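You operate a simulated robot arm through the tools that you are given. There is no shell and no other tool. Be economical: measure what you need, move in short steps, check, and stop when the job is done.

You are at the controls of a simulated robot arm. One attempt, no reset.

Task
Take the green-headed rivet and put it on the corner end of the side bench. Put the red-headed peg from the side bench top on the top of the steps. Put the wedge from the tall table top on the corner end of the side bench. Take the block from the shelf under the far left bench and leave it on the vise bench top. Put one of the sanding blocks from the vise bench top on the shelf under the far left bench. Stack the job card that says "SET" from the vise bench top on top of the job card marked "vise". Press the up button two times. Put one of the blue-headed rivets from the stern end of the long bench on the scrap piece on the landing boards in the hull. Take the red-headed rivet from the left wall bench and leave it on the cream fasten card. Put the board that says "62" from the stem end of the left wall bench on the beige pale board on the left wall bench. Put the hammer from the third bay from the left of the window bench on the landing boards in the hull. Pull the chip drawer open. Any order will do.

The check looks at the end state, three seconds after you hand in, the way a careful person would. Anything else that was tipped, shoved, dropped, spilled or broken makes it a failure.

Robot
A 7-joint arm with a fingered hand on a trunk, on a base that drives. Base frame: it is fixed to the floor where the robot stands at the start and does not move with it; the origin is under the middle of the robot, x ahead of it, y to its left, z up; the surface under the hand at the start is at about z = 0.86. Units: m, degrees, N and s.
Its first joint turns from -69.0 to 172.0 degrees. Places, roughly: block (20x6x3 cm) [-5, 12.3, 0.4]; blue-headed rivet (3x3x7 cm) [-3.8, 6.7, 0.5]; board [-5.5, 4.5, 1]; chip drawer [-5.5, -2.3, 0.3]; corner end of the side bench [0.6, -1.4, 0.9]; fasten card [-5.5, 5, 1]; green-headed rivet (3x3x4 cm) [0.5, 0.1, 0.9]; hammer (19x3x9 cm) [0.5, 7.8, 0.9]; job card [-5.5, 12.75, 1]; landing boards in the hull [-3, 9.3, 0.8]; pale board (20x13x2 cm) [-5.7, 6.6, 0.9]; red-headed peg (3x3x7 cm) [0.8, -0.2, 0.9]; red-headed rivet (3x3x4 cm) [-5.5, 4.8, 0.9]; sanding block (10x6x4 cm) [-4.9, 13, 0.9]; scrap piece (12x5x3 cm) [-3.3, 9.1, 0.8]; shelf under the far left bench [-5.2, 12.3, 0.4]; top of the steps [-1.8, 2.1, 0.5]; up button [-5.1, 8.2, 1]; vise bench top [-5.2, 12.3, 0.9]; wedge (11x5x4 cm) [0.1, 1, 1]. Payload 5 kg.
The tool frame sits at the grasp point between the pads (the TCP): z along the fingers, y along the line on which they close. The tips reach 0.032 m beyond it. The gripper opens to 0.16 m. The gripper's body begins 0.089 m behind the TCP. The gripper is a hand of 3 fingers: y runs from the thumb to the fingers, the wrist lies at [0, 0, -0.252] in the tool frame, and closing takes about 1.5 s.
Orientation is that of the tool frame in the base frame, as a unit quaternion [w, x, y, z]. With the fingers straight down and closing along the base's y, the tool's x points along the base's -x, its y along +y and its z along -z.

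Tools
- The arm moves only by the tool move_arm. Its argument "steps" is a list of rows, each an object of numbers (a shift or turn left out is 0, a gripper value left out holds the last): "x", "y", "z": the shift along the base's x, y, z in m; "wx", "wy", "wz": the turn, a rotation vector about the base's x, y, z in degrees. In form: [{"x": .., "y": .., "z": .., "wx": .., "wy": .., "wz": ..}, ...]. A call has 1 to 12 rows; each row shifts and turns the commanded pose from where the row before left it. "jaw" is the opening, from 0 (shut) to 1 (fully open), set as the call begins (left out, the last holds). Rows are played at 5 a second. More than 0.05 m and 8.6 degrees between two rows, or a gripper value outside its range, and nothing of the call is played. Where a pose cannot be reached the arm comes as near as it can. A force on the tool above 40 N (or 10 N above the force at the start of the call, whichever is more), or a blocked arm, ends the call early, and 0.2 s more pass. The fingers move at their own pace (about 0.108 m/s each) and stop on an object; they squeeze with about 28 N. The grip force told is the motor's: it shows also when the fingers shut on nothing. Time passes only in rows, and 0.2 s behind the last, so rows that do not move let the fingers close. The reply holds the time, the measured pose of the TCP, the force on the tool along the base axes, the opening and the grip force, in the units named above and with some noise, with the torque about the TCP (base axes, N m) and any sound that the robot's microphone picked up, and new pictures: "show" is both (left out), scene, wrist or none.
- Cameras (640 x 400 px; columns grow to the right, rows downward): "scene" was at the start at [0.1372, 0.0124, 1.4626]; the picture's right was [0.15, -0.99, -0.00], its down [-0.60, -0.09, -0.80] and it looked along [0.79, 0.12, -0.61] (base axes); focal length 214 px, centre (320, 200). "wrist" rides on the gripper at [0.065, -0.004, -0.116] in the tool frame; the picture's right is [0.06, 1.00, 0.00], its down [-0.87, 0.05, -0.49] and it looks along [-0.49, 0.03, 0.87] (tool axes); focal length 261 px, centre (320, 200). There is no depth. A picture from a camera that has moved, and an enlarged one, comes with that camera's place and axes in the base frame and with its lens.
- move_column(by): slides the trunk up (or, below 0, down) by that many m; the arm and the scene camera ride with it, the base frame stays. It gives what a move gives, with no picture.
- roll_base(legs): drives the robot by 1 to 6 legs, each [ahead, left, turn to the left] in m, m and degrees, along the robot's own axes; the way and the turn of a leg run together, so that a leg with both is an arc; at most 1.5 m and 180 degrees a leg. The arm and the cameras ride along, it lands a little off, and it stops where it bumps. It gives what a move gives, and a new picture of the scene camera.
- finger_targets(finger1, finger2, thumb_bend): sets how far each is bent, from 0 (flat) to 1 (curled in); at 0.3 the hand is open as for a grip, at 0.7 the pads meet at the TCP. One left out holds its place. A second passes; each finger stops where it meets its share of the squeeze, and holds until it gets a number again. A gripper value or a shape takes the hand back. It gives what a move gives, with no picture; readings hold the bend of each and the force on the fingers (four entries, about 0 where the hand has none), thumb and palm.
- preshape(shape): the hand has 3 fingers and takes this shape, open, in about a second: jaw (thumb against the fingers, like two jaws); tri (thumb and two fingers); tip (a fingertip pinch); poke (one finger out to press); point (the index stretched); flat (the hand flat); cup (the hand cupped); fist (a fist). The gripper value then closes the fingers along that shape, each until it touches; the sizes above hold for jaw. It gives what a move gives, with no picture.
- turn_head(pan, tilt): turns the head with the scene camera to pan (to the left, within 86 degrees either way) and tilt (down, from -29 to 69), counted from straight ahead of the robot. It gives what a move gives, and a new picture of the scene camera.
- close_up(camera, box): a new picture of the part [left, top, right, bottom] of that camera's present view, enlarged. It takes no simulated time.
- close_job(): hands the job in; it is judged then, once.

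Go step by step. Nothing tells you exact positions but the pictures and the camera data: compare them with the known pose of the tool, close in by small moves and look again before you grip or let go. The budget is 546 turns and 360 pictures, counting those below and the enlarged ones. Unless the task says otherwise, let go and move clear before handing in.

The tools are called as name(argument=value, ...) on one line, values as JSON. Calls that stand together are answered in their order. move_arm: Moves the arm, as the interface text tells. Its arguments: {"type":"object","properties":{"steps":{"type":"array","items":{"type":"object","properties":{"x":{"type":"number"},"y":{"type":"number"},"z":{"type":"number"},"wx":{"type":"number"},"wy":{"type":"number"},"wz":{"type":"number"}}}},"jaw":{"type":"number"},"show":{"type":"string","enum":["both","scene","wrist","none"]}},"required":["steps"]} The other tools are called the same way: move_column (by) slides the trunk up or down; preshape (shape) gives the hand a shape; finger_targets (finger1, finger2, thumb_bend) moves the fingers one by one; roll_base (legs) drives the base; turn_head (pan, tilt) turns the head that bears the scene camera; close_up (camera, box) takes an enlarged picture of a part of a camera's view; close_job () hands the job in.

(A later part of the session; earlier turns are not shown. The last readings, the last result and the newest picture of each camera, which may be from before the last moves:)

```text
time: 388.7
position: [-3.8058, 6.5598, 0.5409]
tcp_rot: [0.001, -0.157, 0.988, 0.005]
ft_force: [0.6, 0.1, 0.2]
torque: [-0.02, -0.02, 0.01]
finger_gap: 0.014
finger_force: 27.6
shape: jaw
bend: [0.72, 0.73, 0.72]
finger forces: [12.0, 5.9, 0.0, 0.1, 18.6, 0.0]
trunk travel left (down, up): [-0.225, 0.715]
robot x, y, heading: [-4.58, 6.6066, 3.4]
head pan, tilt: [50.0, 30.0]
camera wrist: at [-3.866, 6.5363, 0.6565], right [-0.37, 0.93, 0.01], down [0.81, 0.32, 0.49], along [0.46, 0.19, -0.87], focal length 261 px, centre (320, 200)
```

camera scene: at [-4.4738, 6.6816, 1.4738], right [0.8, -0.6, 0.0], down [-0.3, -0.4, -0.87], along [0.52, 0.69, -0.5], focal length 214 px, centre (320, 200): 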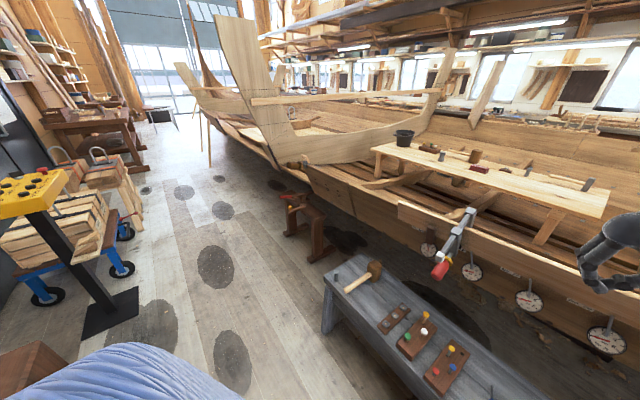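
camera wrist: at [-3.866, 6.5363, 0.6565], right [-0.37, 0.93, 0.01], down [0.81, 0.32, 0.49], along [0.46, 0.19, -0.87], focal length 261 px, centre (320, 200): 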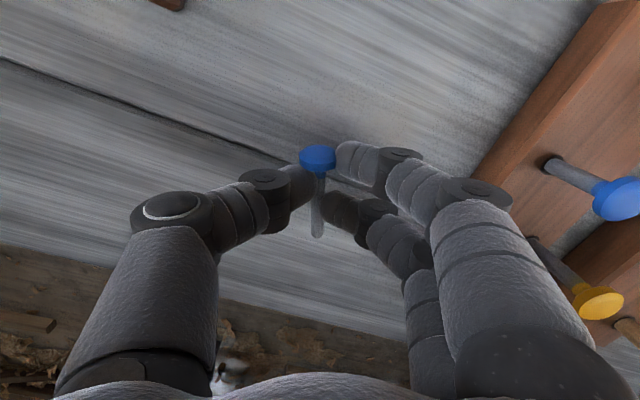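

Now it is held by head and shank. I lift it high and plan the way to the hull's landing boards.

move_arm(steps=[{"z": 0.03}, {"z": 0.04}, {"z": 0.05}, {"z": 0.04}, {}], show="none")

move_column(by=0.4)

turn_head(pan=40, tilt=30)

close_up(camera="wrist", box=[220, 100, 460, 280])

```text
time: 389.9
position: [-3.8041, 6.5607, 0.7014]
tcp_rot: [0.001, -0.158, 0.987, 0.005]
ft_force: [-0.2, 0.3, -1.1]
torque: [-0.02, -0.01, 0.01]
finger_gap: 0.0139
finger_force: 27.9
shape: jaw
bend: [0.72, 0.73, 0.72]
finger forces: [12.0, 5.7, 0.0, 0.0, 18.9, 0.0]
trunk travel left (down, up): [-0.225, 0.715]
robot x, y, heading: [-4.5801, 6.6033, 3.2]
head pan, tilt: [50.0, 30.0]
```

```text
time: 393.7
position: [-3.8044, 6.5618, 1.1002]
tcp_rot: [0.0, -0.157, 0.988, 0.006]
ft_force: [-0.2, 0.0, -0.6]
torque: [-0.01, -0.01, 0.01]
finger_gap: 0.0141
finger_force: 28.0
shape: jaw
bend: [0.72, 0.73, 0.72]
finger forces: [11.9, 5.8, 0.0, 0.1, 18.8, 0.1]
trunk travel left (down, up): [-0.625, 0.315]
robot x, y, heading: [-4.5779, 6.6052, 3.3]
head pan, tilt: [50.0, 30.0]
```

```text
time: 394.5
position: [-3.805, 6.5615, 1.101]
tcp_rot: [0.001, -0.158, 0.987, 0.005]
ft_force: [0.4, 0.3, -0.6]
torque: [0.0, 0.0, -0.01]
finger_gap: 0.0139
finger_force: 28.3
shape: jaw
bend: [0.72, 0.73, 0.72]
finger forces: [11.8, 5.8, 0.0, 0.0, 18.8, 0.1]
trunk travel left (down, up): [-0.625, 0.315]
robot x, y, heading: [-4.5782, 6.6062, 3.5]
head pan, tilt: [40.0, 30.0]
camera scene: at [-4.4621, 6.6712, 1.4738], right [0.69, -0.73, 0.0], down [-0.36, -0.34, -0.87], along [0.63, 0.59, -0.5], focal length 214 px, centre (320, 200)
```

scene: 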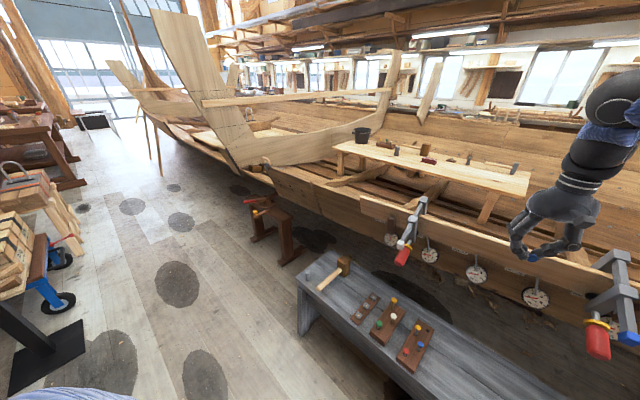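

```text
2.22 times, centred on (340, 190) of wrist
camera zoom: at [-3.8639, 6.5372, 1.2152], right [-0.37, 0.93, 0.01], down [0.81, 0.32, 0.49], along [0.46, 0.19, -0.87], focal length 579 px, centre (276, 222)
```

zoom: 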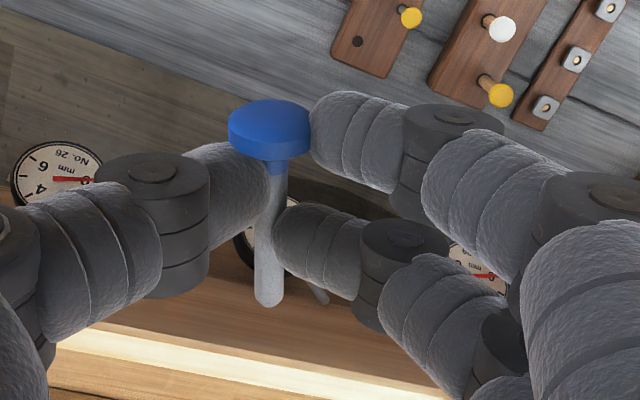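

Grip is good. I retract the arm and drive along the aisle towards the stern landing boards.

move_arm(steps=[{"z": 0.04}, {"z": 0.04}, {"z": 0.04}, {"x": -0.04}, {"x": -0.04}, {"x": -0.04}, {"x": -0.04}, {"x": -0.04}, {"x": -0.04}], show="none")

roll_base(legs=[[0, 1.3, -3.3], [0, 1.2, 0]])

turn_head(pan=0, tilt=35)

```text
time: 396.5
position: [-4.0449, 6.562, 1.2217]
tcp_rot: [0.001, -0.158, 0.987, 0.005]
ft_force: [-0.4, 0.4, -0.4]
torque: [0.01, -0.01, 0.02]
finger_gap: 0.014
finger_force: 28.2
shape: jaw
bend: [0.72, 0.73, 0.72]
finger forces: [11.9, 5.7, 0.0, 0.0, 18.6, 0.0]
trunk travel left (down, up): [-0.625, 0.315]
robot x, y, heading: [-4.579, 6.6082, 3.6]
head pan, tilt: [40.0, 30.0]
```

```text
time: 408.7
position: [-4.1031, 9.0405, 1.2205]
tcp_rot: [0.001, -0.135, 0.991, 0.005]
ft_force: [0.5, -0.8, -0.3]
torque: [-0.03, -0.01, 0.01]
finger_gap: 0.0138
finger_force: 28.5
shape: jaw
bend: [0.72, 0.73, 0.72]
finger forces: [12.0, 5.7, 0.1, 0.1, 18.7, 0.0]
trunk travel left (down, up): [-0.625, 0.315]
robot x, y, heading: [-4.6362, 9.1083, 0.8]
head pan, tilt: [40.0, 30.0]
camera scene: at [-4.5152, 9.1684, 1.4738], right [0.65, -0.76, 0.0], down [-0.38, -0.33, -0.87], along [0.66, 0.56, -0.5], focal length 214 px, centre (320, 200)
```

scene: 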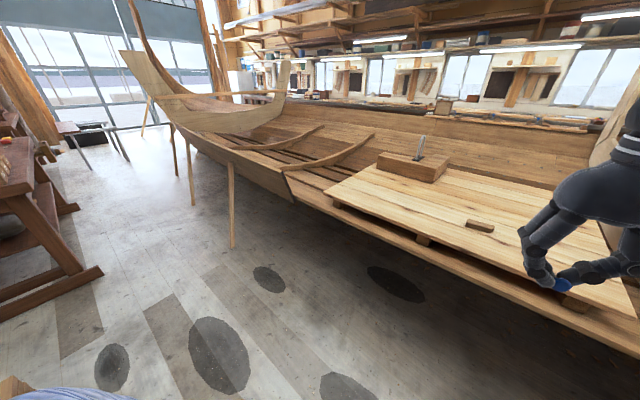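

```text
time: 409.8
position: [-4.1044, 9.0403, 1.2202]
tcp_rot: [0.001, -0.135, 0.991, 0.004]
ft_force: [0.7, -0.7, -0.9]
torque: [0.0, 0.03, 0.0]
finger_gap: 0.0139
finger_force: 27.8
shape: jaw
bend: [0.72, 0.73, 0.72]
finger forces: [11.9, 5.7, 0.0, 0.0, 18.6, 0.0]
trunk travel left (down, up): [-0.625, 0.315]
robot x, y, heading: [-4.6348, 9.1055, 0.9]
head pan, tilt: [0.0, 35.0]
camera scene: at [-4.4957, 9.1101, 1.4661], right [0.01, -1.0, 0.0], down [-0.57, -0.01, -0.82], along [0.82, 0.01, -0.57], focal length 214 px, centre (320, 200)
```

scene: 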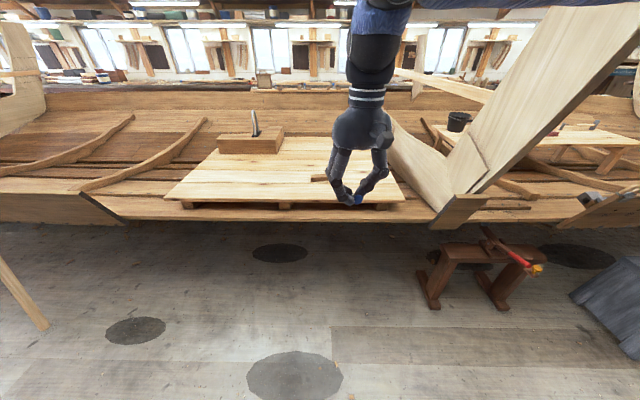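

The scrap piece is on the boards at about (-3.36, 9.12). I move in closer and look down on it.

roll_base(legs=[[0.47, 0, -0.8]])

turn_head(pan=0, tilt=50)

close_up(camera="scene", box=[160, 20, 480, 220])

```text
time: 412.6
position: [-3.6316, 9.0288, 1.2204]
tcp_rot: [0.001, -0.124, 0.992, 0.005]
ft_force: [0.6, 0.3, -0.6]
torque: [0.0, 0.05, 0.0]
finger_gap: 0.014
finger_force: 28.4
shape: jaw
bend: [0.72, 0.73, 0.72]
finger forces: [11.9, 5.7, 0.0, 0.1, 18.6, 0.0]
trunk travel left (down, up): [-0.625, 0.315]
robot x, y, heading: [-4.1606, 9.1073, -0.5]
head pan, tilt: [0.0, 35.0]
camera scene: at [-4.0229, 9.1079, 1.4659], right [-0.01, -1.0, 0.0], down [-0.57, 0.01, -0.82], along [0.82, -0.01, -0.57], focal length 214 px, centre (320, 200)
```

scene: 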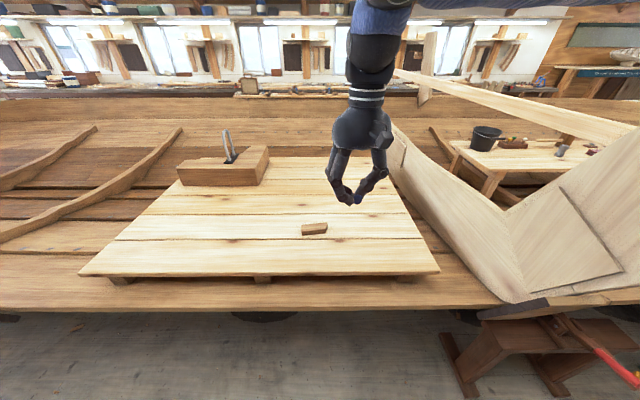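

```text
time: 413.3
position: [-3.6324, 9.0287, 1.2193]
tcp_rot: [0.001, -0.124, 0.992, 0.004]
ft_force: [-0.1, -0.4, -1.3]
torque: [0.02, 0.0, 0.02]
finger_gap: 0.0139
finger_force: 27.9
shape: jaw
bend: [0.72, 0.73, 0.72]
finger forces: [12.0, 5.7, 0.0, 0.1, 18.6, 0.0]
trunk travel left (down, up): [-0.625, 0.315]
robot x, y, heading: [-4.1591, 9.1115, -0.4]
head pan, tilt: [0.0, 50.0]
camera scene: at [-4.0351, 9.108, 1.4444], right [-0.01, -1.0, 0.0], down [-0.77, 0.01, -0.64], along [0.64, -0.01, -0.77], focal length 214 px, centre (320, 200)
```

scene: 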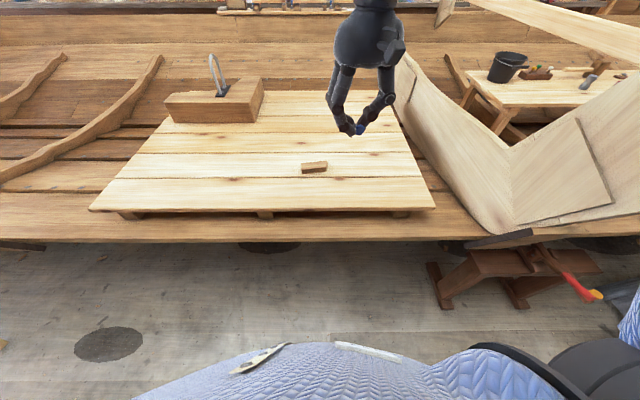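

```text
2.00 times, centred on (320, 120) of scene
camera zoom: at [-4.0351, 9.108, 1.4444], right [-0.01, -1.0, 0.0], down [-0.77, 0.01, -0.64], along [0.64, -0.01, -0.77], focal length 429 px, centre (320, 360)
```

zoom: 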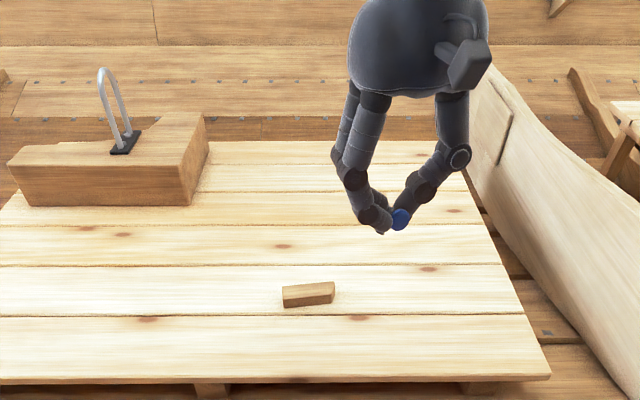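

The scrap lies with its long axis roughly along y. I turn the hand ~86° so the rivet lies along it, and move over.

move_arm(steps=[{"wz": 7.8, "x": 0.026, "y": 0.007}, {"wz": 7.8, "x": 0.026, "y": 0.007}, {"wz": 7.8, "x": 0.026, "y": 0.007}, {"wz": 7.8, "x": 0.026, "y": 0.007}, {"wz": 7.8, "x": 0.026, "y": 0.007}, {"wz": 7.8, "x": 0.026, "y": 0.007}, {"wz": 7.8, "x": 0.026, "y": 0.007}, {"wz": 7.8, "x": 0.026, "y": 0.007}, {"wz": 7.8, "x": 0.026, "y": 0.007}, {"wz": 7.8, "x": 0.026, "y": 0.007}, {"wz": 7.7, "x": 0.026, "y": 0.007}, {"z": -0.05}], show="none")

move_arm(steps=[{"z": -0.05}, {"z": -0.05}, {}], show="both")

```text
time: 415.9
position: [-3.3436, 9.1039, 1.168]
tcp_rot: [0.002, 0.766, -0.643, -0.005]
ft_force: [0.5, 0.3, -0.3]
torque: [0.03, 0.05, 0.02]
finger_gap: 0.0141
finger_force: 28.0
shape: jaw
bend: [0.72, 0.73, 0.72]
finger forces: [11.8, 5.6, 0.0, 0.0, 18.5, 0.0]
trunk travel left (down, up): [-0.625, 0.315]
robot x, y, heading: [-4.1629, 9.1118, -0.4]
head pan, tilt: [0.0, 50.0]
```

```text
time: 416.7
position: [-3.3482, 9.1043, 1.0685]
tcp_rot: [0.003, 0.765, -0.644, -0.004]
ft_force: [0.4, 0.2, -0.5]
torque: [-0.01, -0.03, -0.01]
finger_gap: 0.0136
finger_force: 28.1
shape: jaw
bend: [0.72, 0.73, 0.72]
finger forces: [11.9, 5.6, 0.0, 0.0, 18.7, 0.0]
trunk travel left (down, up): [-0.625, 0.315]
robot x, y, heading: [-4.1656, 9.1088, -0.6]
head pan, tilt: [0.0, 50.0]
camera scene: at [-4.0353, 9.108, 1.4444], right [-0.01, -1.0, 0.0], down [-0.77, 0.01, -0.64], along [0.64, -0.01, -0.77], focal length 214 px, centre (320, 200)
camera wrist: at [-3.3309, 9.0422, 1.184], right [-0.97, -0.23, 0.01], down [-0.2, 0.85, 0.5], along [-0.12, 0.48, -0.87], focal length 261 px, centre (320, 200)
```

scene: 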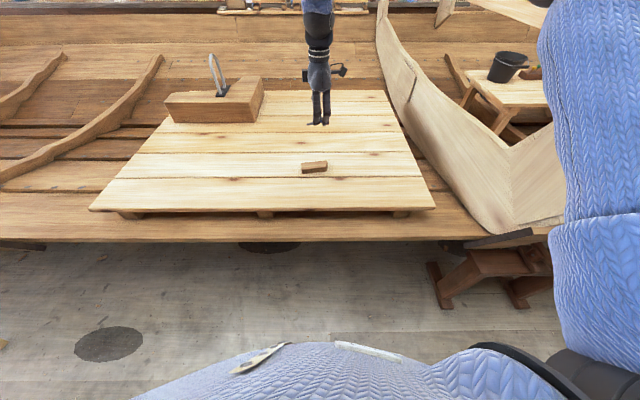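
wrist: 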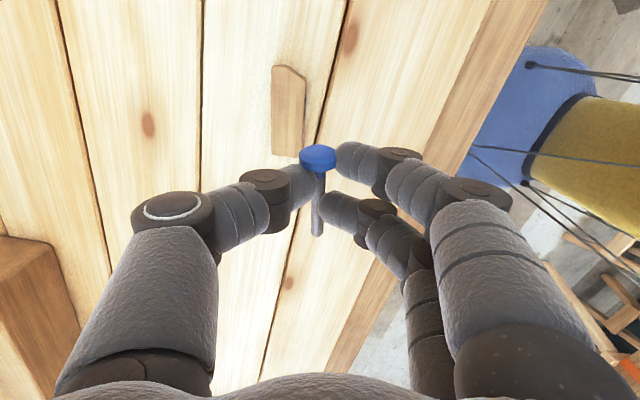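

move_arm(steps=[{"x": 0.044, "y": 0.002}, {"z": -0.05}, {"z": -0.05}, {"z": -0.05}, {}], show="both")

```text
time: 417.9
position: [-3.3024, 9.1081, 0.9202]
tcp_rot: [0.002, 0.766, -0.643, -0.004]
ft_force: [-0.8, 0.8, 0.1]
torque: [-0.06, 0.0, 0.03]
finger_gap: 0.0136
finger_force: 27.9
shape: jaw
bend: [0.72, 0.73, 0.72]
finger forces: [11.9, 5.7, 0.0, 0.1, 18.6, 0.0]
trunk travel left (down, up): [-0.625, 0.315]
robot x, y, heading: [-4.1592, 9.1084, -0.7]
head pan, tilt: [0.0, 50.0]
camera scene: at [-4.0359, 9.1086, 1.4445], right [-0.01, -1.0, 0.0], down [-0.77, 0.01, -0.64], along [0.64, -0.01, -0.77], focal length 214 px, centre (320, 200)
camera wrist: at [-3.2855, 9.0458, 1.0364], right [-0.97, -0.23, 0.01], down [-0.2, 0.85, 0.49], along [-0.12, 0.48, -0.87], focal length 261 px, centre (320, 200)
```

scene: 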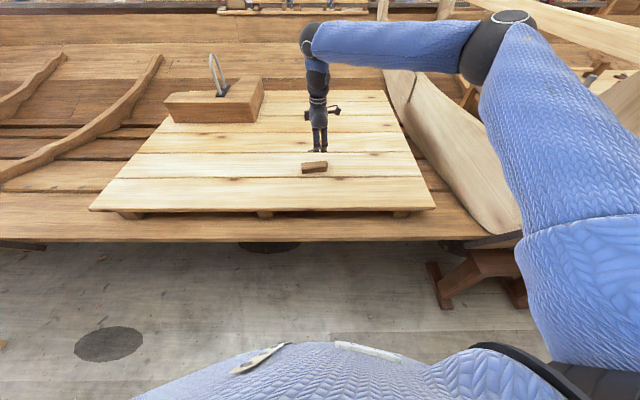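
wrist: 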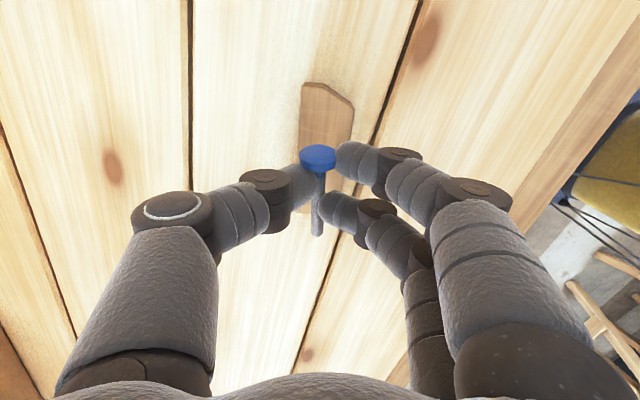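

move_arm(steps=[{"x": -0.005, "y": -0.001, "z": -0.04}, {"z": -0.02}, {}], show="wrist")

move_arm(steps=[{"z": -0.005}, {}], show="none")

move_arm(steps=[{"z": -0.004}, {}], show="none")

```text
time: 418.7
position: [-3.3086, 9.106, 0.859]
tcp_rot: [0.002, 0.765, -0.644, -0.004]
ft_force: [-0.3, 1.0, -0.2]
torque: [-0.03, -0.03, 0.02]
finger_gap: 0.0138
finger_force: 28.3
shape: jaw
bend: [0.72, 0.73, 0.72]
finger forces: [11.9, 5.5, 0.1, 0.1, 18.6, 0.0]
trunk travel left (down, up): [-0.625, 0.315]
robot x, y, heading: [-4.167, 9.1096, -0.7]
head pan, tilt: [0.0, 50.0]
camera wrist: at [-3.2913, 9.0438, 0.9746], right [-0.97, -0.23, 0.01], down [-0.2, 0.85, 0.5], along [-0.12, 0.48, -0.87], focal length 261 px, centre (320, 200)
```

wrist: 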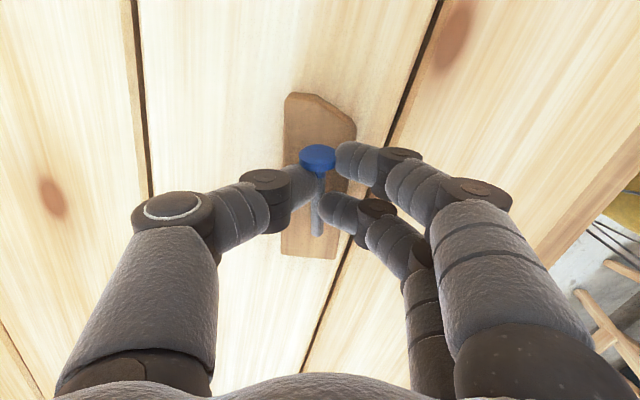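

```text
time: 419.3
position: [-3.3105, 9.1053, 0.8552]
tcp_rot: [0.002, 0.766, -0.643, -0.004]
ft_force: [0.5, -0.1, -0.2]
torque: [0.01, 0.0, -0.01]
finger_gap: 0.0137
finger_force: 28.4
shape: jaw
bend: [0.72, 0.73, 0.72]
finger forces: [11.9, 5.5, 0.0, 0.0, 18.6, 0.0]
trunk travel left (down, up): [-0.625, 0.315]
robot x, y, heading: [-4.1642, 9.1089, -0.5]
head pan, tilt: [0.0, 50.0]
```

```text
time: 419.9
position: [-3.3069, 9.107, 0.8512]
tcp_rot: [0.002, 0.765, -0.644, -0.005]
ft_force: [-0.1, -0.2, 3.3]
torque: [0.05, 0.04, 0.02]
finger_gap: 0.0136
finger_force: 28.0
shape: jaw
bend: [0.72, 0.73, 0.72]
finger forces: [11.5, 8.5, 0.1, 0.0, 19.8, 0.0]
trunk travel left (down, up): [-0.625, 0.315]
robot x, y, heading: [-4.1622, 9.1101, -0.6]
head pan, tilt: [0.0, 50.0]
```

Contact with the scrap. I settle 2 mm and open gently.

move_arm(steps=[{"z": -0.002}, {}], show="none")

move_arm(steps=[{}, {}], jaw=0.14, show="wrist")

```text
time: 420.5
position: [-3.3092, 9.1057, 0.8512]
tcp_rot: [0.001, 0.766, -0.643, -0.003]
ft_force: [1.6, -1.4, 12.3]
torque: [0.03, -0.02, 0.0]
finger_gap: 0.0137
finger_force: 28.8
shape: jaw
bend: [0.72, 0.73, 0.72]
finger forces: [15.4, 9.3, 0.1, 0.0, 24.2, 0.0]
trunk travel left (down, up): [-0.625, 0.315]
robot x, y, heading: [-4.163, 9.1141, -0.7]
head pan, tilt: [0.0, 50.0]
```

```text
time: 421.1
position: [-3.3083, 9.1083, 0.8501]
tcp_rot: [0.002, 0.767, -0.642, -0.004]
ft_force: [0.0, -1.1, 12.7]
torque: [-0.14, -0.06, -0.02]
finger_gap: 0.0215
finger_force: 0.0
shape: jaw
bend: [0.73, 0.73, 0.72]
finger forces: [3.1, 3.1, 0.0, 0.0, 7.0, 0.1]
trunk travel left (down, up): [-0.625, 0.315]
robot x, y, heading: [-4.1635, 9.1095, -0.7]
head pan, tilt: [0.0, 50.0]
camera wrist: at [-3.2918, 9.0441, 0.9648], right [-0.97, -0.23, 0.01], down [-0.2, 0.85, 0.49], along [-0.12, 0.48, -0.87], focal length 261 px, centre (320, 200)
```

wrist: 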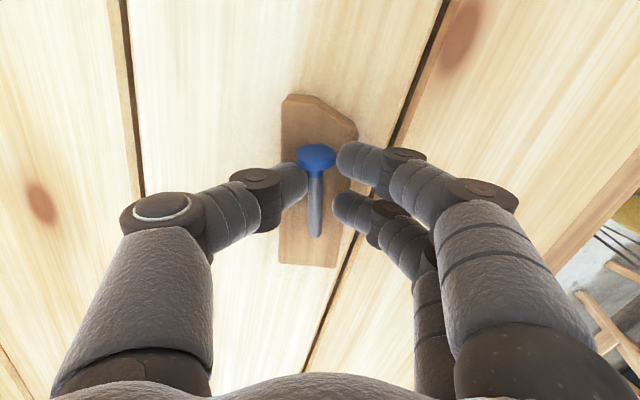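

move_arm(steps=[{"z": 0.003}, {"z": 0.02}, {"z": 0.04}, {"z": 0.05}, {}], jaw=0.24, show="wrist")

```text
time: 422.3
position: [-3.3048, 9.1053, 0.963]
tcp_rot: [0.004, 0.766, -0.643, -0.005]
ft_force: [0.2, 0.8, 0.1]
torque: [-0.01, 0.06, 0.0]
finger_gap: 0.0381
finger_force: 0.1
shape: jaw
bend: [0.73, 0.73, 0.7]
finger forces: [0.0, 0.0, 0.0, 0.0, 0.0, 0.0]
trunk travel left (down, up): [-0.625, 0.315]
robot x, y, heading: [-4.1645, 9.1105, -0.6]
head pan, tilt: [0.0, 50.0]
camera wrist: at [-3.2882, 9.0437, 1.0775], right [-0.97, -0.23, 0.01], down [-0.2, 0.85, 0.5], along [-0.12, 0.48, -0.87], focal length 261 px, centre (320, 200)
```

wrist: 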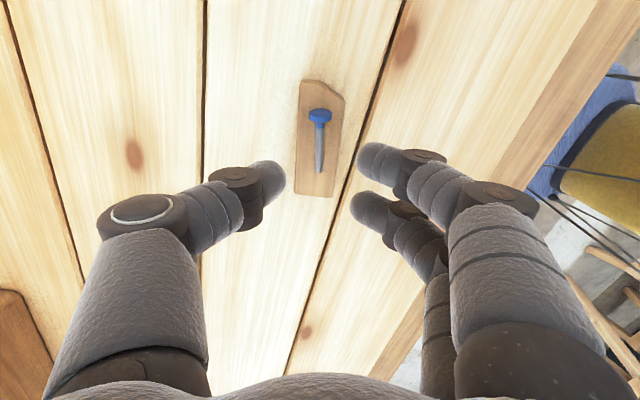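

The blue rivet lies on the scrap. Next the up button: I retract, back off, and turn towards the control station.

move_arm(steps=[{"z": 0.05}, {"z": 0.05}, {"z": 0.05}, {"z": 0.05}, {"z": 0.04}, {"x": -0.05}, {"x": -0.05}, {"x": -0.05}, {"x": -0.05}, {"x": -0.05}, {"x": -0.05}], show="none")

roll_base(legs=[[-0.35, 0, 0], [0, 0, 180]])

turn_head(pan=45, tilt=30)

```text
time: 424.7
position: [-3.6112, 9.1073, 1.2026]
tcp_rot: [0.002, 0.766, -0.643, -0.003]
ft_force: [-0.5, -0.3, 0.4]
torque: [0.03, 0.0, -0.02]
finger_gap: 0.0385
finger_force: 0.1
shape: jaw
bend: [0.73, 0.73, 0.7]
finger forces: [0.0, 0.1, 0.1, 0.0, 0.0, 0.0]
trunk travel left (down, up): [-0.625, 0.315]
robot x, y, heading: [-4.1638, 9.1104, -0.3]
head pan, tilt: [0.0, 50.0]
```

```text
time: 434.4
position: [-5.0712, 9.1145, 1.2022]
tcp_rot: [0.004, 0.642, 0.766, 0.003]
ft_force: [-0.1, 0.2, -0.4]
torque: [-0.03, 0.01, 0.04]
finger_gap: 0.0382
finger_force: 0.1
shape: jaw
bend: [0.73, 0.73, 0.7]
finger forces: [0.0, 0.1, 0.0, 0.0, 0.0, 0.1]
trunk travel left (down, up): [-0.625, 0.315]
robot x, y, heading: [-4.5134, 9.1131, 179.4]
head pan, tilt: [0.0, 50.0]
camera scene: at [-4.6431, 9.1141, 1.4443], right [0.01, 1.0, 0.0], down [0.77, -0.01, -0.64], along [-0.64, 0.01, -0.77], focal length 214 px, centre (320, 200)
```

scene: 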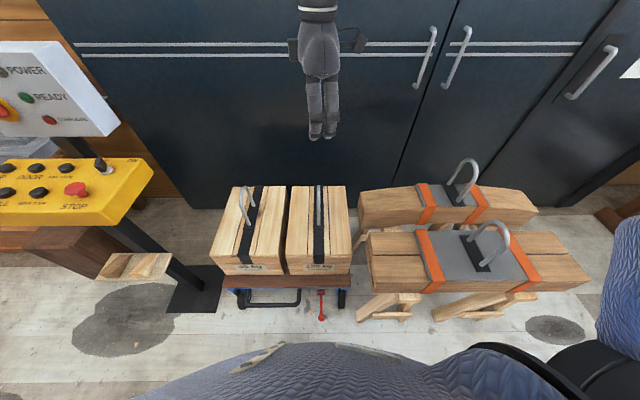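

```text
time: 435.5
position: [-5.0713, 9.1146, 1.203]
tcp_rot: [0.004, 0.643, 0.766, 0.003]
ft_force: [-0.3, -0.7, 0.3]
torque: [-0.02, -0.04, 0.01]
finger_gap: 0.0382
finger_force: 0.1
shape: jaw
bend: [0.73, 0.73, 0.7]
finger forces: [0.1, 0.1, 0.0, 0.0, 0.0, 0.0]
trunk travel left (down, up): [-0.625, 0.315]
robot x, y, heading: [-4.519, 9.1162, 179.6]
head pan, tilt: [45.0, 30.0]
camera scene: at [-4.6306, 9.0502, 1.4738], right [-0.7, 0.71, 0.0], down [0.36, 0.35, -0.87], along [-0.62, -0.61, -0.5], focal length 214 px, centre (320, 200)
```

scene: 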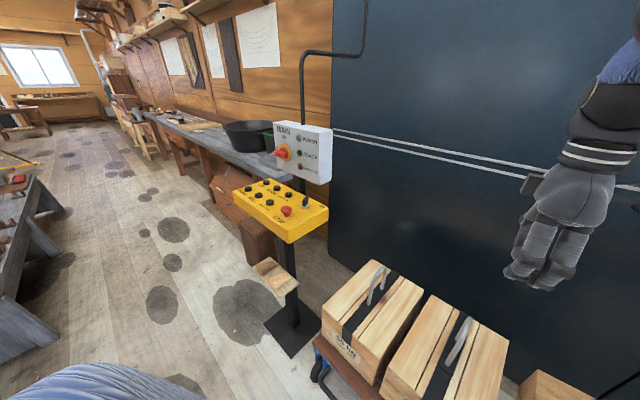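

close_up(camera="scene", box=[220, 110, 340, 240])

turn_head(pan=60, tilt=45)

```text
3.08 times, centred on (280, 175) of scene
camera zoom: at [-4.6306, 9.0502, 1.4738], right [-0.7, 0.71, 0.0], down [0.36, 0.35, -0.87], along [-0.62, -0.61, -0.5], focal length 660 px, centre (443, 277)
```

zoom: 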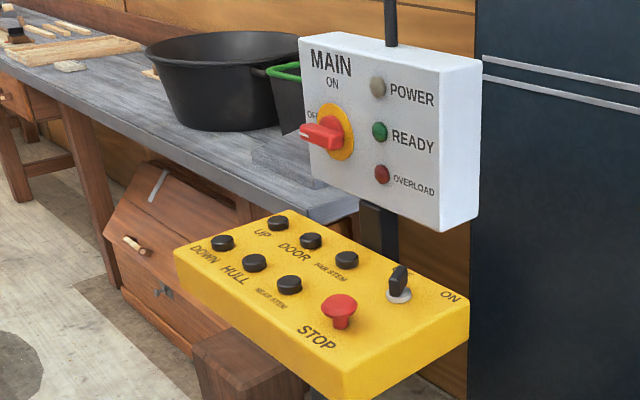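

```text
time: 436.2
position: [-5.0713, 9.1147, 1.2023]
tcp_rot: [0.005, 0.643, 0.766, 0.002]
ft_force: [0.4, 0.1, -0.3]
torque: [0.0, -0.01, -0.02]
finger_gap: 0.0382
finger_force: 0.1
shape: jaw
bend: [0.73, 0.73, 0.7]
finger forces: [0.0, 0.0, 0.2, 0.0, 0.0, 0.0]
trunk travel left (down, up): [-0.625, 0.315]
robot x, y, heading: [-4.5186, 9.1106, 179.5]
head pan, tilt: [60.0, 45.0]
camera scene: at [-4.6074, 9.0435, 1.4513], right [-0.86, 0.51, 0.0], down [0.36, 0.61, -0.71], along [-0.36, -0.61, -0.71], focal length 214 px, centre (320, 200)
```

scene: 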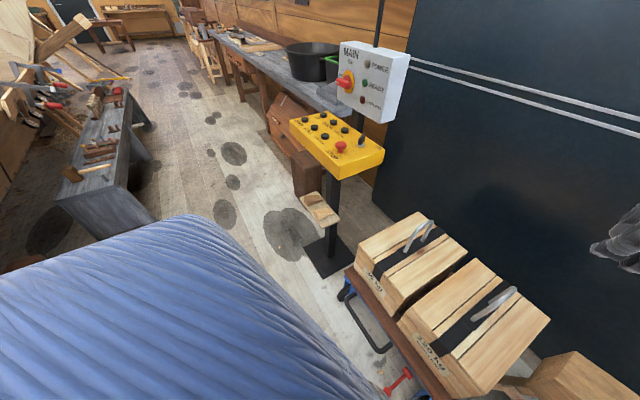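

The yellow pendant shows UP as the far-left button in the upper row, at about (-5.15, 8.14, 1.0). I drive in front of it.

roll_base(legs=[[-0.1, 0, 0], [0, 0.92, 0.5], [0.16, 0, 0]])

turn_head(pan=0, tilt=45)

preshape(shape="poke")

move_arm(steps=[{}], show="wrist")

```text
time: 442.9
position: [-5.1274, 8.1707, 1.202]
tcp_rot: [0.004, 0.633, 0.774, 0.003]
ft_force: [-0.6, 0.0, -0.4]
torque: [0.0, -0.01, -0.01]
finger_gap: 0.0382
finger_force: 0.0
shape: jaw
bend: [0.73, 0.73, 0.7]
finger forces: [0.0, 0.0, 0.1, 0.0, 0.1, 0.0]
trunk travel left (down, up): [-0.625, 0.315]
robot x, y, heading: [-4.5729, 8.1818, -179.4]
head pan, tilt: [60.0, 45.0]
camera scene: at [-4.6621, 8.1105, 1.4511], right [-0.87, 0.49, 0.0], down [0.34, 0.62, -0.71], along [-0.34, -0.62, -0.71], focal length 214 px, centre (320, 200)
```

scene: 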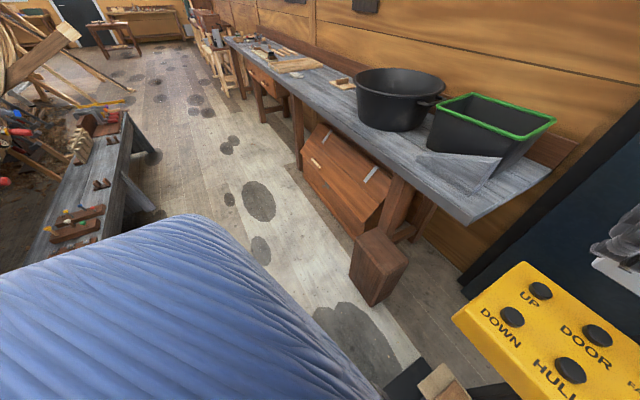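

```text
time: 444.2
position: [-5.1253, 8.1707, 1.2023]
tcp_rot: [0.005, 0.634, 0.773, 0.002]
ft_force: [-0.2, 0.7, -0.5]
torque: [0.02, -0.02, 0.02]
finger_gap: 0.0385
finger_force: 0.1
shape: jaw
bend: [0.73, 0.73, 0.7]
finger forces: [0.0, 0.0, 0.0, 0.0, 0.0, 0.0]
trunk travel left (down, up): [-0.625, 0.315]
robot x, y, heading: [-4.5746, 8.1843, -179.3]
head pan, tilt: [0.0, 45.0]
camera scene: at [-4.7019, 8.1803, 1.4512], right [-0.02, 1.0, 0.0], down [0.71, 0.01, -0.71], along [-0.71, -0.01, -0.71], focal length 214 px, centre (320, 200)
```

scene: 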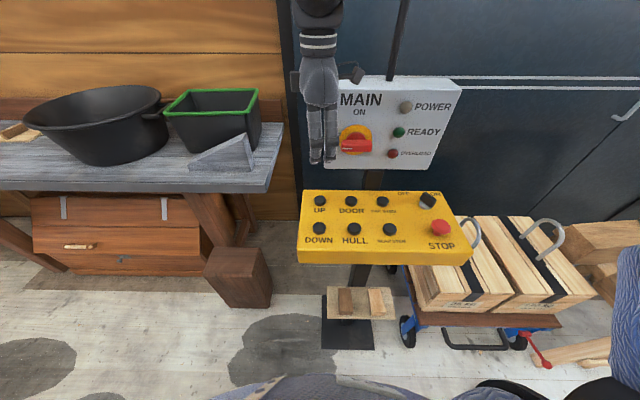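

```text
time: 445.1
position: [-5.1264, 8.1695, 1.2021]
tcp_rot: [0.004, 0.633, 0.774, 0.002]
ft_force: [-0.1, 0.1, -0.2]
torque: [0.0, -0.01, -0.01]
finger_gap: 0.0001
finger_force: 0.0
shape: poke
bend: [1.0, 1.0, 0.46]
finger forces: [0.0, 0.0, 0.0, 0.0, 0.1, 0.0]
trunk travel left (down, up): [-0.625, 0.315]
robot x, y, heading: [-4.5669, 8.1842, -179.0]
head pan, tilt: [0.0, 45.0]
```

```text
time: 445.5
position: [-5.1251, 8.1691, 1.203]
tcp_rot: [0.004, 0.633, 0.774, 0.003]
ft_force: [0.3, 0.2, -1.1]
torque: [-0.01, 0.01, -0.04]
finger_gap: 0.0002
finger_force: 0.1
shape: poke
bend: [1.0, 1.0, 0.46]
finger forces: [0.0, 0.0, 0.1, 0.0, 0.0, 0.0]
trunk travel left (down, up): [-0.625, 0.315]
robot x, y, heading: [-4.5734, 8.1801, -179.1]
head pan, tilt: [0.0, 45.0]
camera wrist: at [-5.1424, 8.234, 1.3173], right [0.97, 0.26, 0.01], down [0.22, -0.84, 0.49], along [0.14, -0.48, -0.87], focal length 261 px, centre (320, 200)
```

wrist: 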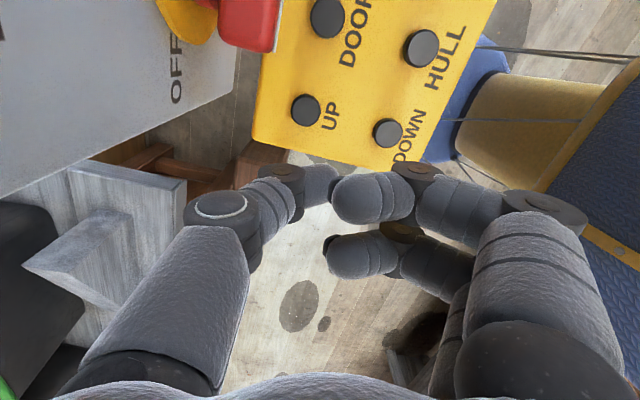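

UP is at about (-5.140, 8.173, top z≈1.009). I move the poking thumb over it.

move_arm(steps=[{"x": -0.014, "y": 0.004}, {"z": -0.05}, {"z": -0.05}, {"z": -0.02}, {}], show="both")

close_up(camera="wrist", box=[200, 100, 440, 280])

```text
time: 446.7
position: [-5.1391, 8.1747, 1.0821]
tcp_rot: [0.005, 0.634, 0.774, 0.002]
ft_force: [0.1, -0.5, 0.6]
torque: [-0.01, -0.01, 0.03]
finger_gap: 0.0
finger_force: 0.0
shape: poke
bend: [1.0, 1.0, 0.46]
finger forces: [0.1, 0.1, 0.0, 0.0, 0.1, 0.1]
trunk travel left (down, up): [-0.625, 0.315]
robot x, y, heading: [-4.5724, 8.1843, -179.0]
head pan, tilt: [0.0, 45.0]
camera scene: at [-4.7015, 8.1802, 1.4513], right [-0.02, 1.0, 0.0], down [0.71, 0.01, -0.71], along [-0.71, -0.01, -0.71], focal length 214 px, centre (320, 200)
camera wrist: at [-5.1555, 8.2387, 1.197], right [0.97, 0.26, 0.01], down [0.22, -0.84, 0.49], along [0.14, -0.48, -0.87], focal length 261 px, centre (320, 200)
```

scene: 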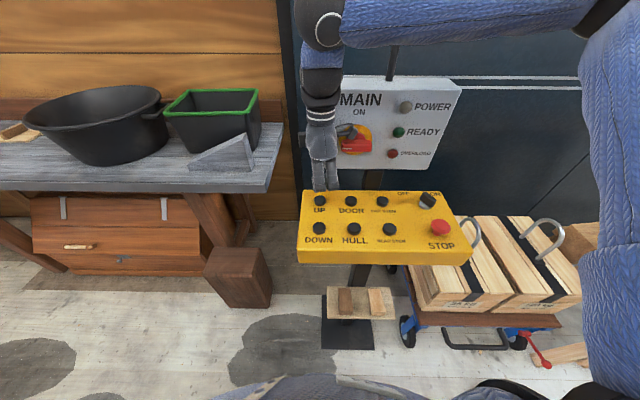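
wrist: 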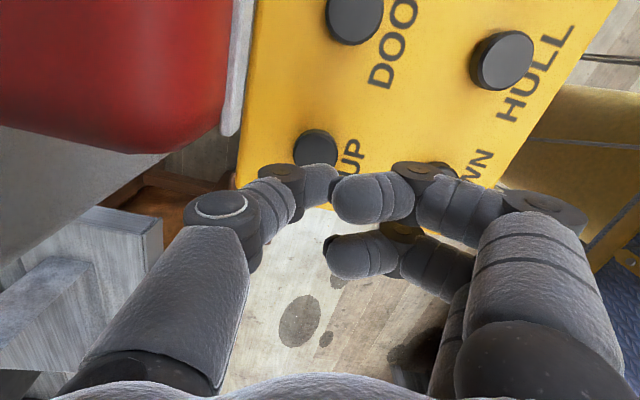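

```text
2.22 times, centred on (320, 190) of wrist
camera zoom: at [-5.1555, 8.2387, 1.197], right [0.97, 0.26, 0.01], down [0.22, -0.84, 0.49], along [0.14, -0.48, -0.87], focal length 579 px, centre (320, 222)
```

zoom: 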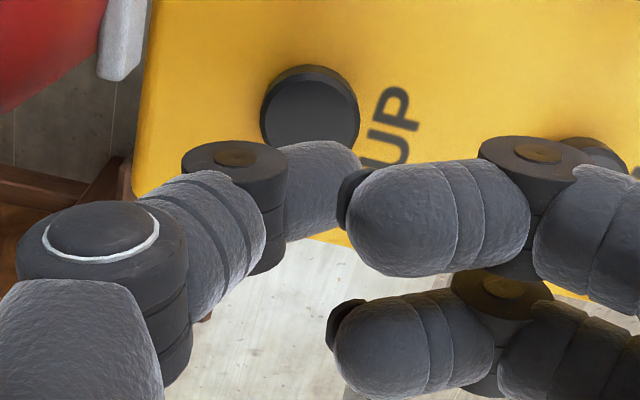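

The hand's thumb side is near the MAIN switch, so I rise and turn the hand so that it is slim towards the box.

move_arm(steps=[{"z": 0.05}, {"z": 0.02, "wz": -8}, {"wz": -8}, {"wz": -8}, {"wz": -8}, {"wz": -8}, {"wz": -8}, {"wz": -8}, {"wz": -8}, {"wz": -8}, {"wz": -6.6}, {}], show="wrist")

close_up(camera="scene", box=[260, 60, 480, 270])

```text
time: 449.3
position: [-5.1386, 8.173, 1.1515]
tcp_rot: [0.005, 0.98, 0.197, -0.001]
ft_force: [0.4, 0.4, 0.6]
torque: [0.02, 0.01, 0.02]
finger_gap: 0.0
finger_force: 0.1
shape: poke
bend: [1.0, 1.0, 0.46]
finger forces: [0.0, 0.0, 0.0, 0.0, 0.0, 0.0]
trunk travel left (down, up): [-0.625, 0.315]
robot x, y, heading: [-4.5751, 8.1859, -179.1]
head pan, tilt: [0.0, 45.0]
camera wrist: at [-5.0798, 8.2049, 1.2675], right [0.44, -0.9, 0.01], down [-0.78, -0.38, 0.49], along [-0.44, -0.23, -0.87], focal length 261 px, centre (320, 200)
```

wrist: 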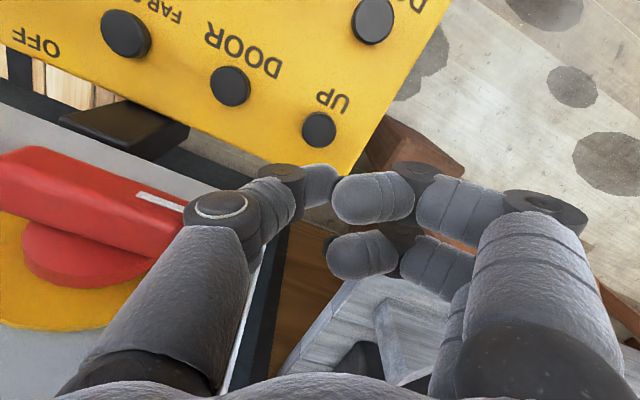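

```text
1.90 times, centred on (370, 165) of scene
camera zoom: at [-4.7018, 8.1804, 1.4512], right [-0.02, 1.0, 0.0], down [0.71, 0.01, -0.71], along [-0.71, -0.01, -0.71], focal length 408 px, centre (225, 267)
```

zoom: 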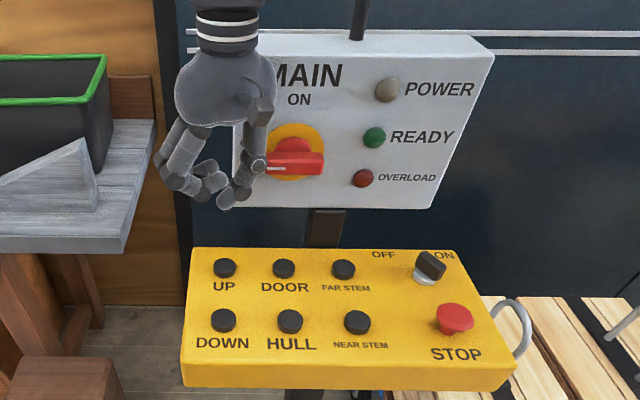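

The MAIN knob sticks out close to the hand. I rise and turn the hand so its long side runs clear of the knob.

move_arm(steps=[{"x": 0.02, "z": 0.04}, {"z": 0.04}, {"wz": -8.4}, {"wz": -8.4}, {"wz": -8.4}, {"wz": -8.4}, {"wz": -8.4}, {"wz": -8.4}, {"wz": -8.4}, {"wz": -8.4}, {}], show="wrist")

close_up(camera="scene", box=[260, 40, 480, 270])

```text
time: 451.7
position: [-5.1202, 8.1739, 1.2323]
tcp_rot: [0.003, 0.925, -0.379, -0.003]
ft_force: [-0.3, -0.3, 0.5]
torque: [0.0, -0.04, -0.04]
finger_gap: 0.0002
finger_force: 0.1
shape: poke
bend: [1.0, 1.0, 0.46]
finger forces: [0.1, 0.1, 0.0, 0.0, 0.0, 0.0]
trunk travel left (down, up): [-0.625, 0.315]
robot x, y, heading: [-4.5733, 8.1818, -179.0]
head pan, tilt: [0.0, 45.0]
camera wrist: at [-5.0681, 8.1326, 1.3473], right [-0.65, -0.76, 0.01], down [-0.65, 0.57, 0.49], along [-0.38, 0.32, -0.87], focal length 261 px, centre (320, 200)
```

wrist: 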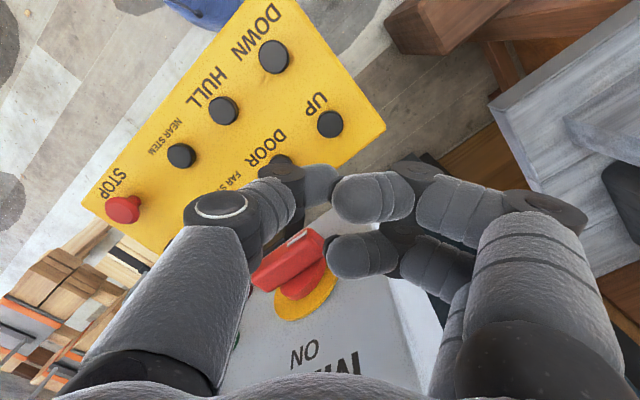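

```text
1.74 times, centred on (370, 155) of scene
camera zoom: at [-4.7018, 8.1804, 1.4512], right [-0.02, 1.0, 0.0], down [0.71, 0.01, -0.71], along [-0.71, -0.01, -0.71], focal length 373 px, centre (233, 278)
```

zoom: 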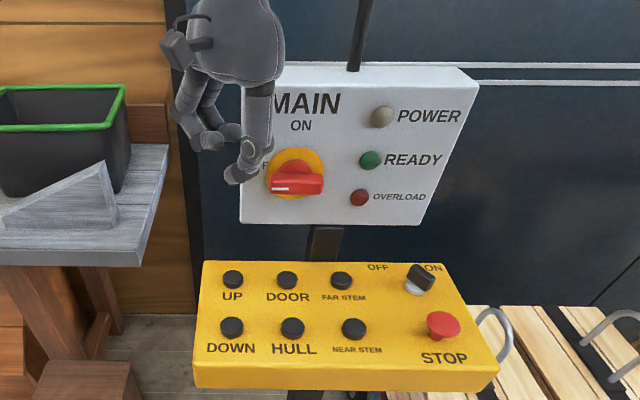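

move_arm(steps=[{"x": -0.018, "z": -0.04}, {"z": -0.05}, {"z": -0.04}, {}], show="wrist")

close_up(camera="scene", box=[270, 110, 410, 230])

```text
time: 452.7
position: [-5.1375, 8.1748, 1.1029]
tcp_rot: [0.004, 0.926, -0.378, -0.003]
ft_force: [0.7, 0.2, 1.0]
torque: [0.0, 0.02, -0.01]
finger_gap: 0.0
finger_force: 0.0
shape: poke
bend: [1.0, 1.0, 0.46]
finger forces: [0.0, 0.1, 0.0, 0.0, 0.1, 0.1]
trunk travel left (down, up): [-0.625, 0.315]
robot x, y, heading: [-4.5733, 8.1822, -179.4]
head pan, tilt: [0.0, 45.0]
camera wrist: at [-5.0864, 8.1335, 1.2178], right [-0.65, -0.76, 0.01], down [-0.65, 0.57, 0.5], along [-0.38, 0.32, -0.87], focal length 261 px, centre (320, 200)
```

wrist: 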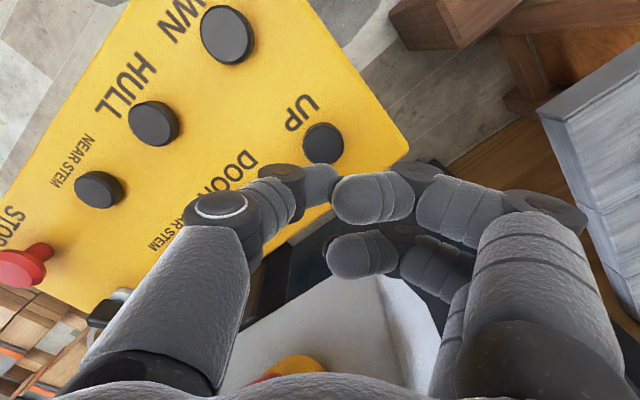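

```text
3.33 times, centred on (340, 170) of scene
camera zoom: at [-4.7007, 8.1802, 1.4514], right [-0.02, 1.0, 0.0], down [0.71, 0.01, -0.71], along [-0.71, -0.01, -0.71], focal length 715 px, centre (253, 300)
```

zoom: 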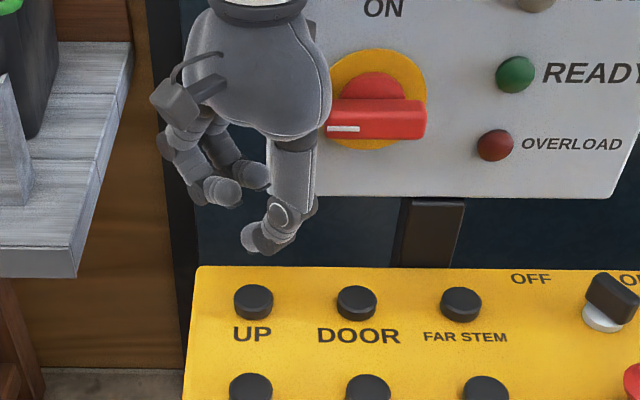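

The thumb tip is aligned over UP. I approach and press in small steps.

move_arm(steps=[{"x": -0.001, "y": -0.001, "z": -0.03}, {"z": -0.022}, {}], show="none")

close_up(camera="scene", box=[270, 130, 410, 230])

close_up(camera="wrist", box=[220, 80, 460, 260])

```text
time: 453.5
position: [-5.1399, 8.1724, 1.0503]
tcp_rot: [0.003, 0.926, -0.378, -0.003]
ft_force: [-0.1, -0.2, 0.8]
torque: [0.01, -0.01, -0.01]
finger_gap: 0.0
finger_force: 0.0
shape: poke
bend: [1.0, 1.0, 0.46]
finger forces: [0.0, 0.0, 0.1, 0.0, 0.1, 0.0]
trunk travel left (down, up): [-0.625, 0.315]
robot x, y, heading: [-4.573, 8.1815, -179.0]
head pan, tilt: [0.0, 45.0]
```

```text
4.00 times, centred on (340, 180) of scene
camera zoom: at [-4.7018, 8.1804, 1.4512], right [-0.02, 1.0, 0.0], down [0.71, 0.01, -0.71], along [-0.71, -0.01, -0.71], focal length 858 px, centre (240, 280)
```

zoom: 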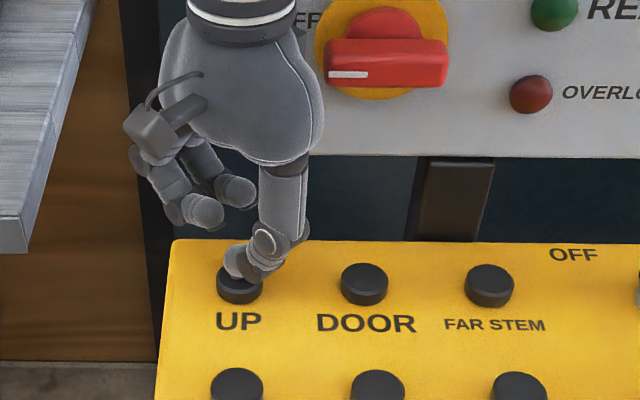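

```text
2.22 times, centred on (340, 170) of wrist
camera zoom: at [-5.0882, 8.1318, 1.1657], right [-0.65, -0.76, 0.01], down [-0.65, 0.57, 0.49], along [-0.38, 0.32, -0.87], focal length 579 px, centre (276, 267)
```

zoom: 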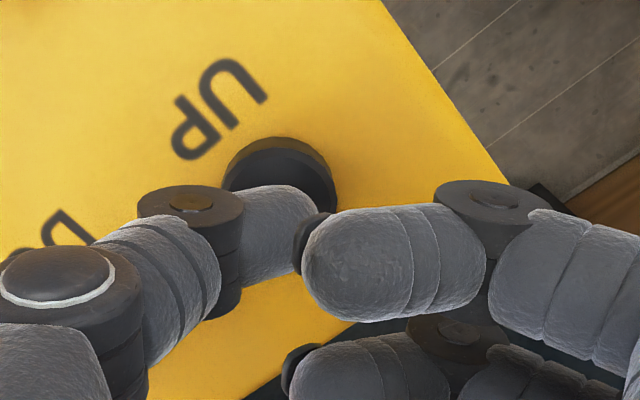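

move_arm(steps=[{"x": 0.005, "y": -0.003}, {"z": -0.006}, {}], show="none")

move_arm(steps=[{"z": -0.004}, {}], show="none")

move_arm(steps=[{"z": -0.004}, {}], show="none")

```text
time: 454.3
position: [-5.1333, 8.1699, 1.0439]
tcp_rot: [0.004, 0.926, -0.377, -0.003]
ft_force: [-0.5, -0.7, 2.0]
torque: [-0.01, 0.02, -0.01]
finger_gap: 0.0
finger_force: 0.0
shape: poke
bend: [1.0, 1.0, 0.46]
finger forces: [0.0, 0.0, 0.1, 0.0, 1.8, 0.1]
trunk travel left (down, up): [-0.625, 0.315]
robot x, y, heading: [-4.5715, 8.1839, -179.4]
head pan, tilt: [0.0, 45.0]
heard: click
```

```text
time: 454.9
position: [-5.1337, 8.1704, 1.0418]
tcp_rot: [0.004, 0.926, -0.378, -0.004]
ft_force: [-0.8, 5.3, 12.6]
torque: [0.05, 0.1, 0.03]
finger_gap: 0.0001
finger_force: 0.0
shape: poke
bend: [1.0, 1.0, 0.46]
finger forces: [0.0, 0.1, 0.0, 0.0, 13.3, 0.1]
trunk travel left (down, up): [-0.625, 0.315]
robot x, y, heading: [-4.5702, 8.1836, -179.1]
head pan, tilt: [0.0, 45.0]
```

```text
time: 455.5
position: [-5.1321, 8.1705, 1.0376]
tcp_rot: [0.005, 0.926, -0.377, -0.004]
ft_force: [0.6, 10.2, 31.3]
torque: [0.22, 0.17, -0.02]
finger_gap: 0.0
finger_force: 0.0
shape: poke
bend: [1.0, 1.0, 0.47]
finger forces: [0.0, 0.1, 0.1, 0.0, 31.1, 0.0]
trunk travel left (down, up): [-0.625, 0.315]
robot x, y, heading: [-4.5702, 8.1817, -179.1]
head pan, tilt: [0.0, 45.0]
```

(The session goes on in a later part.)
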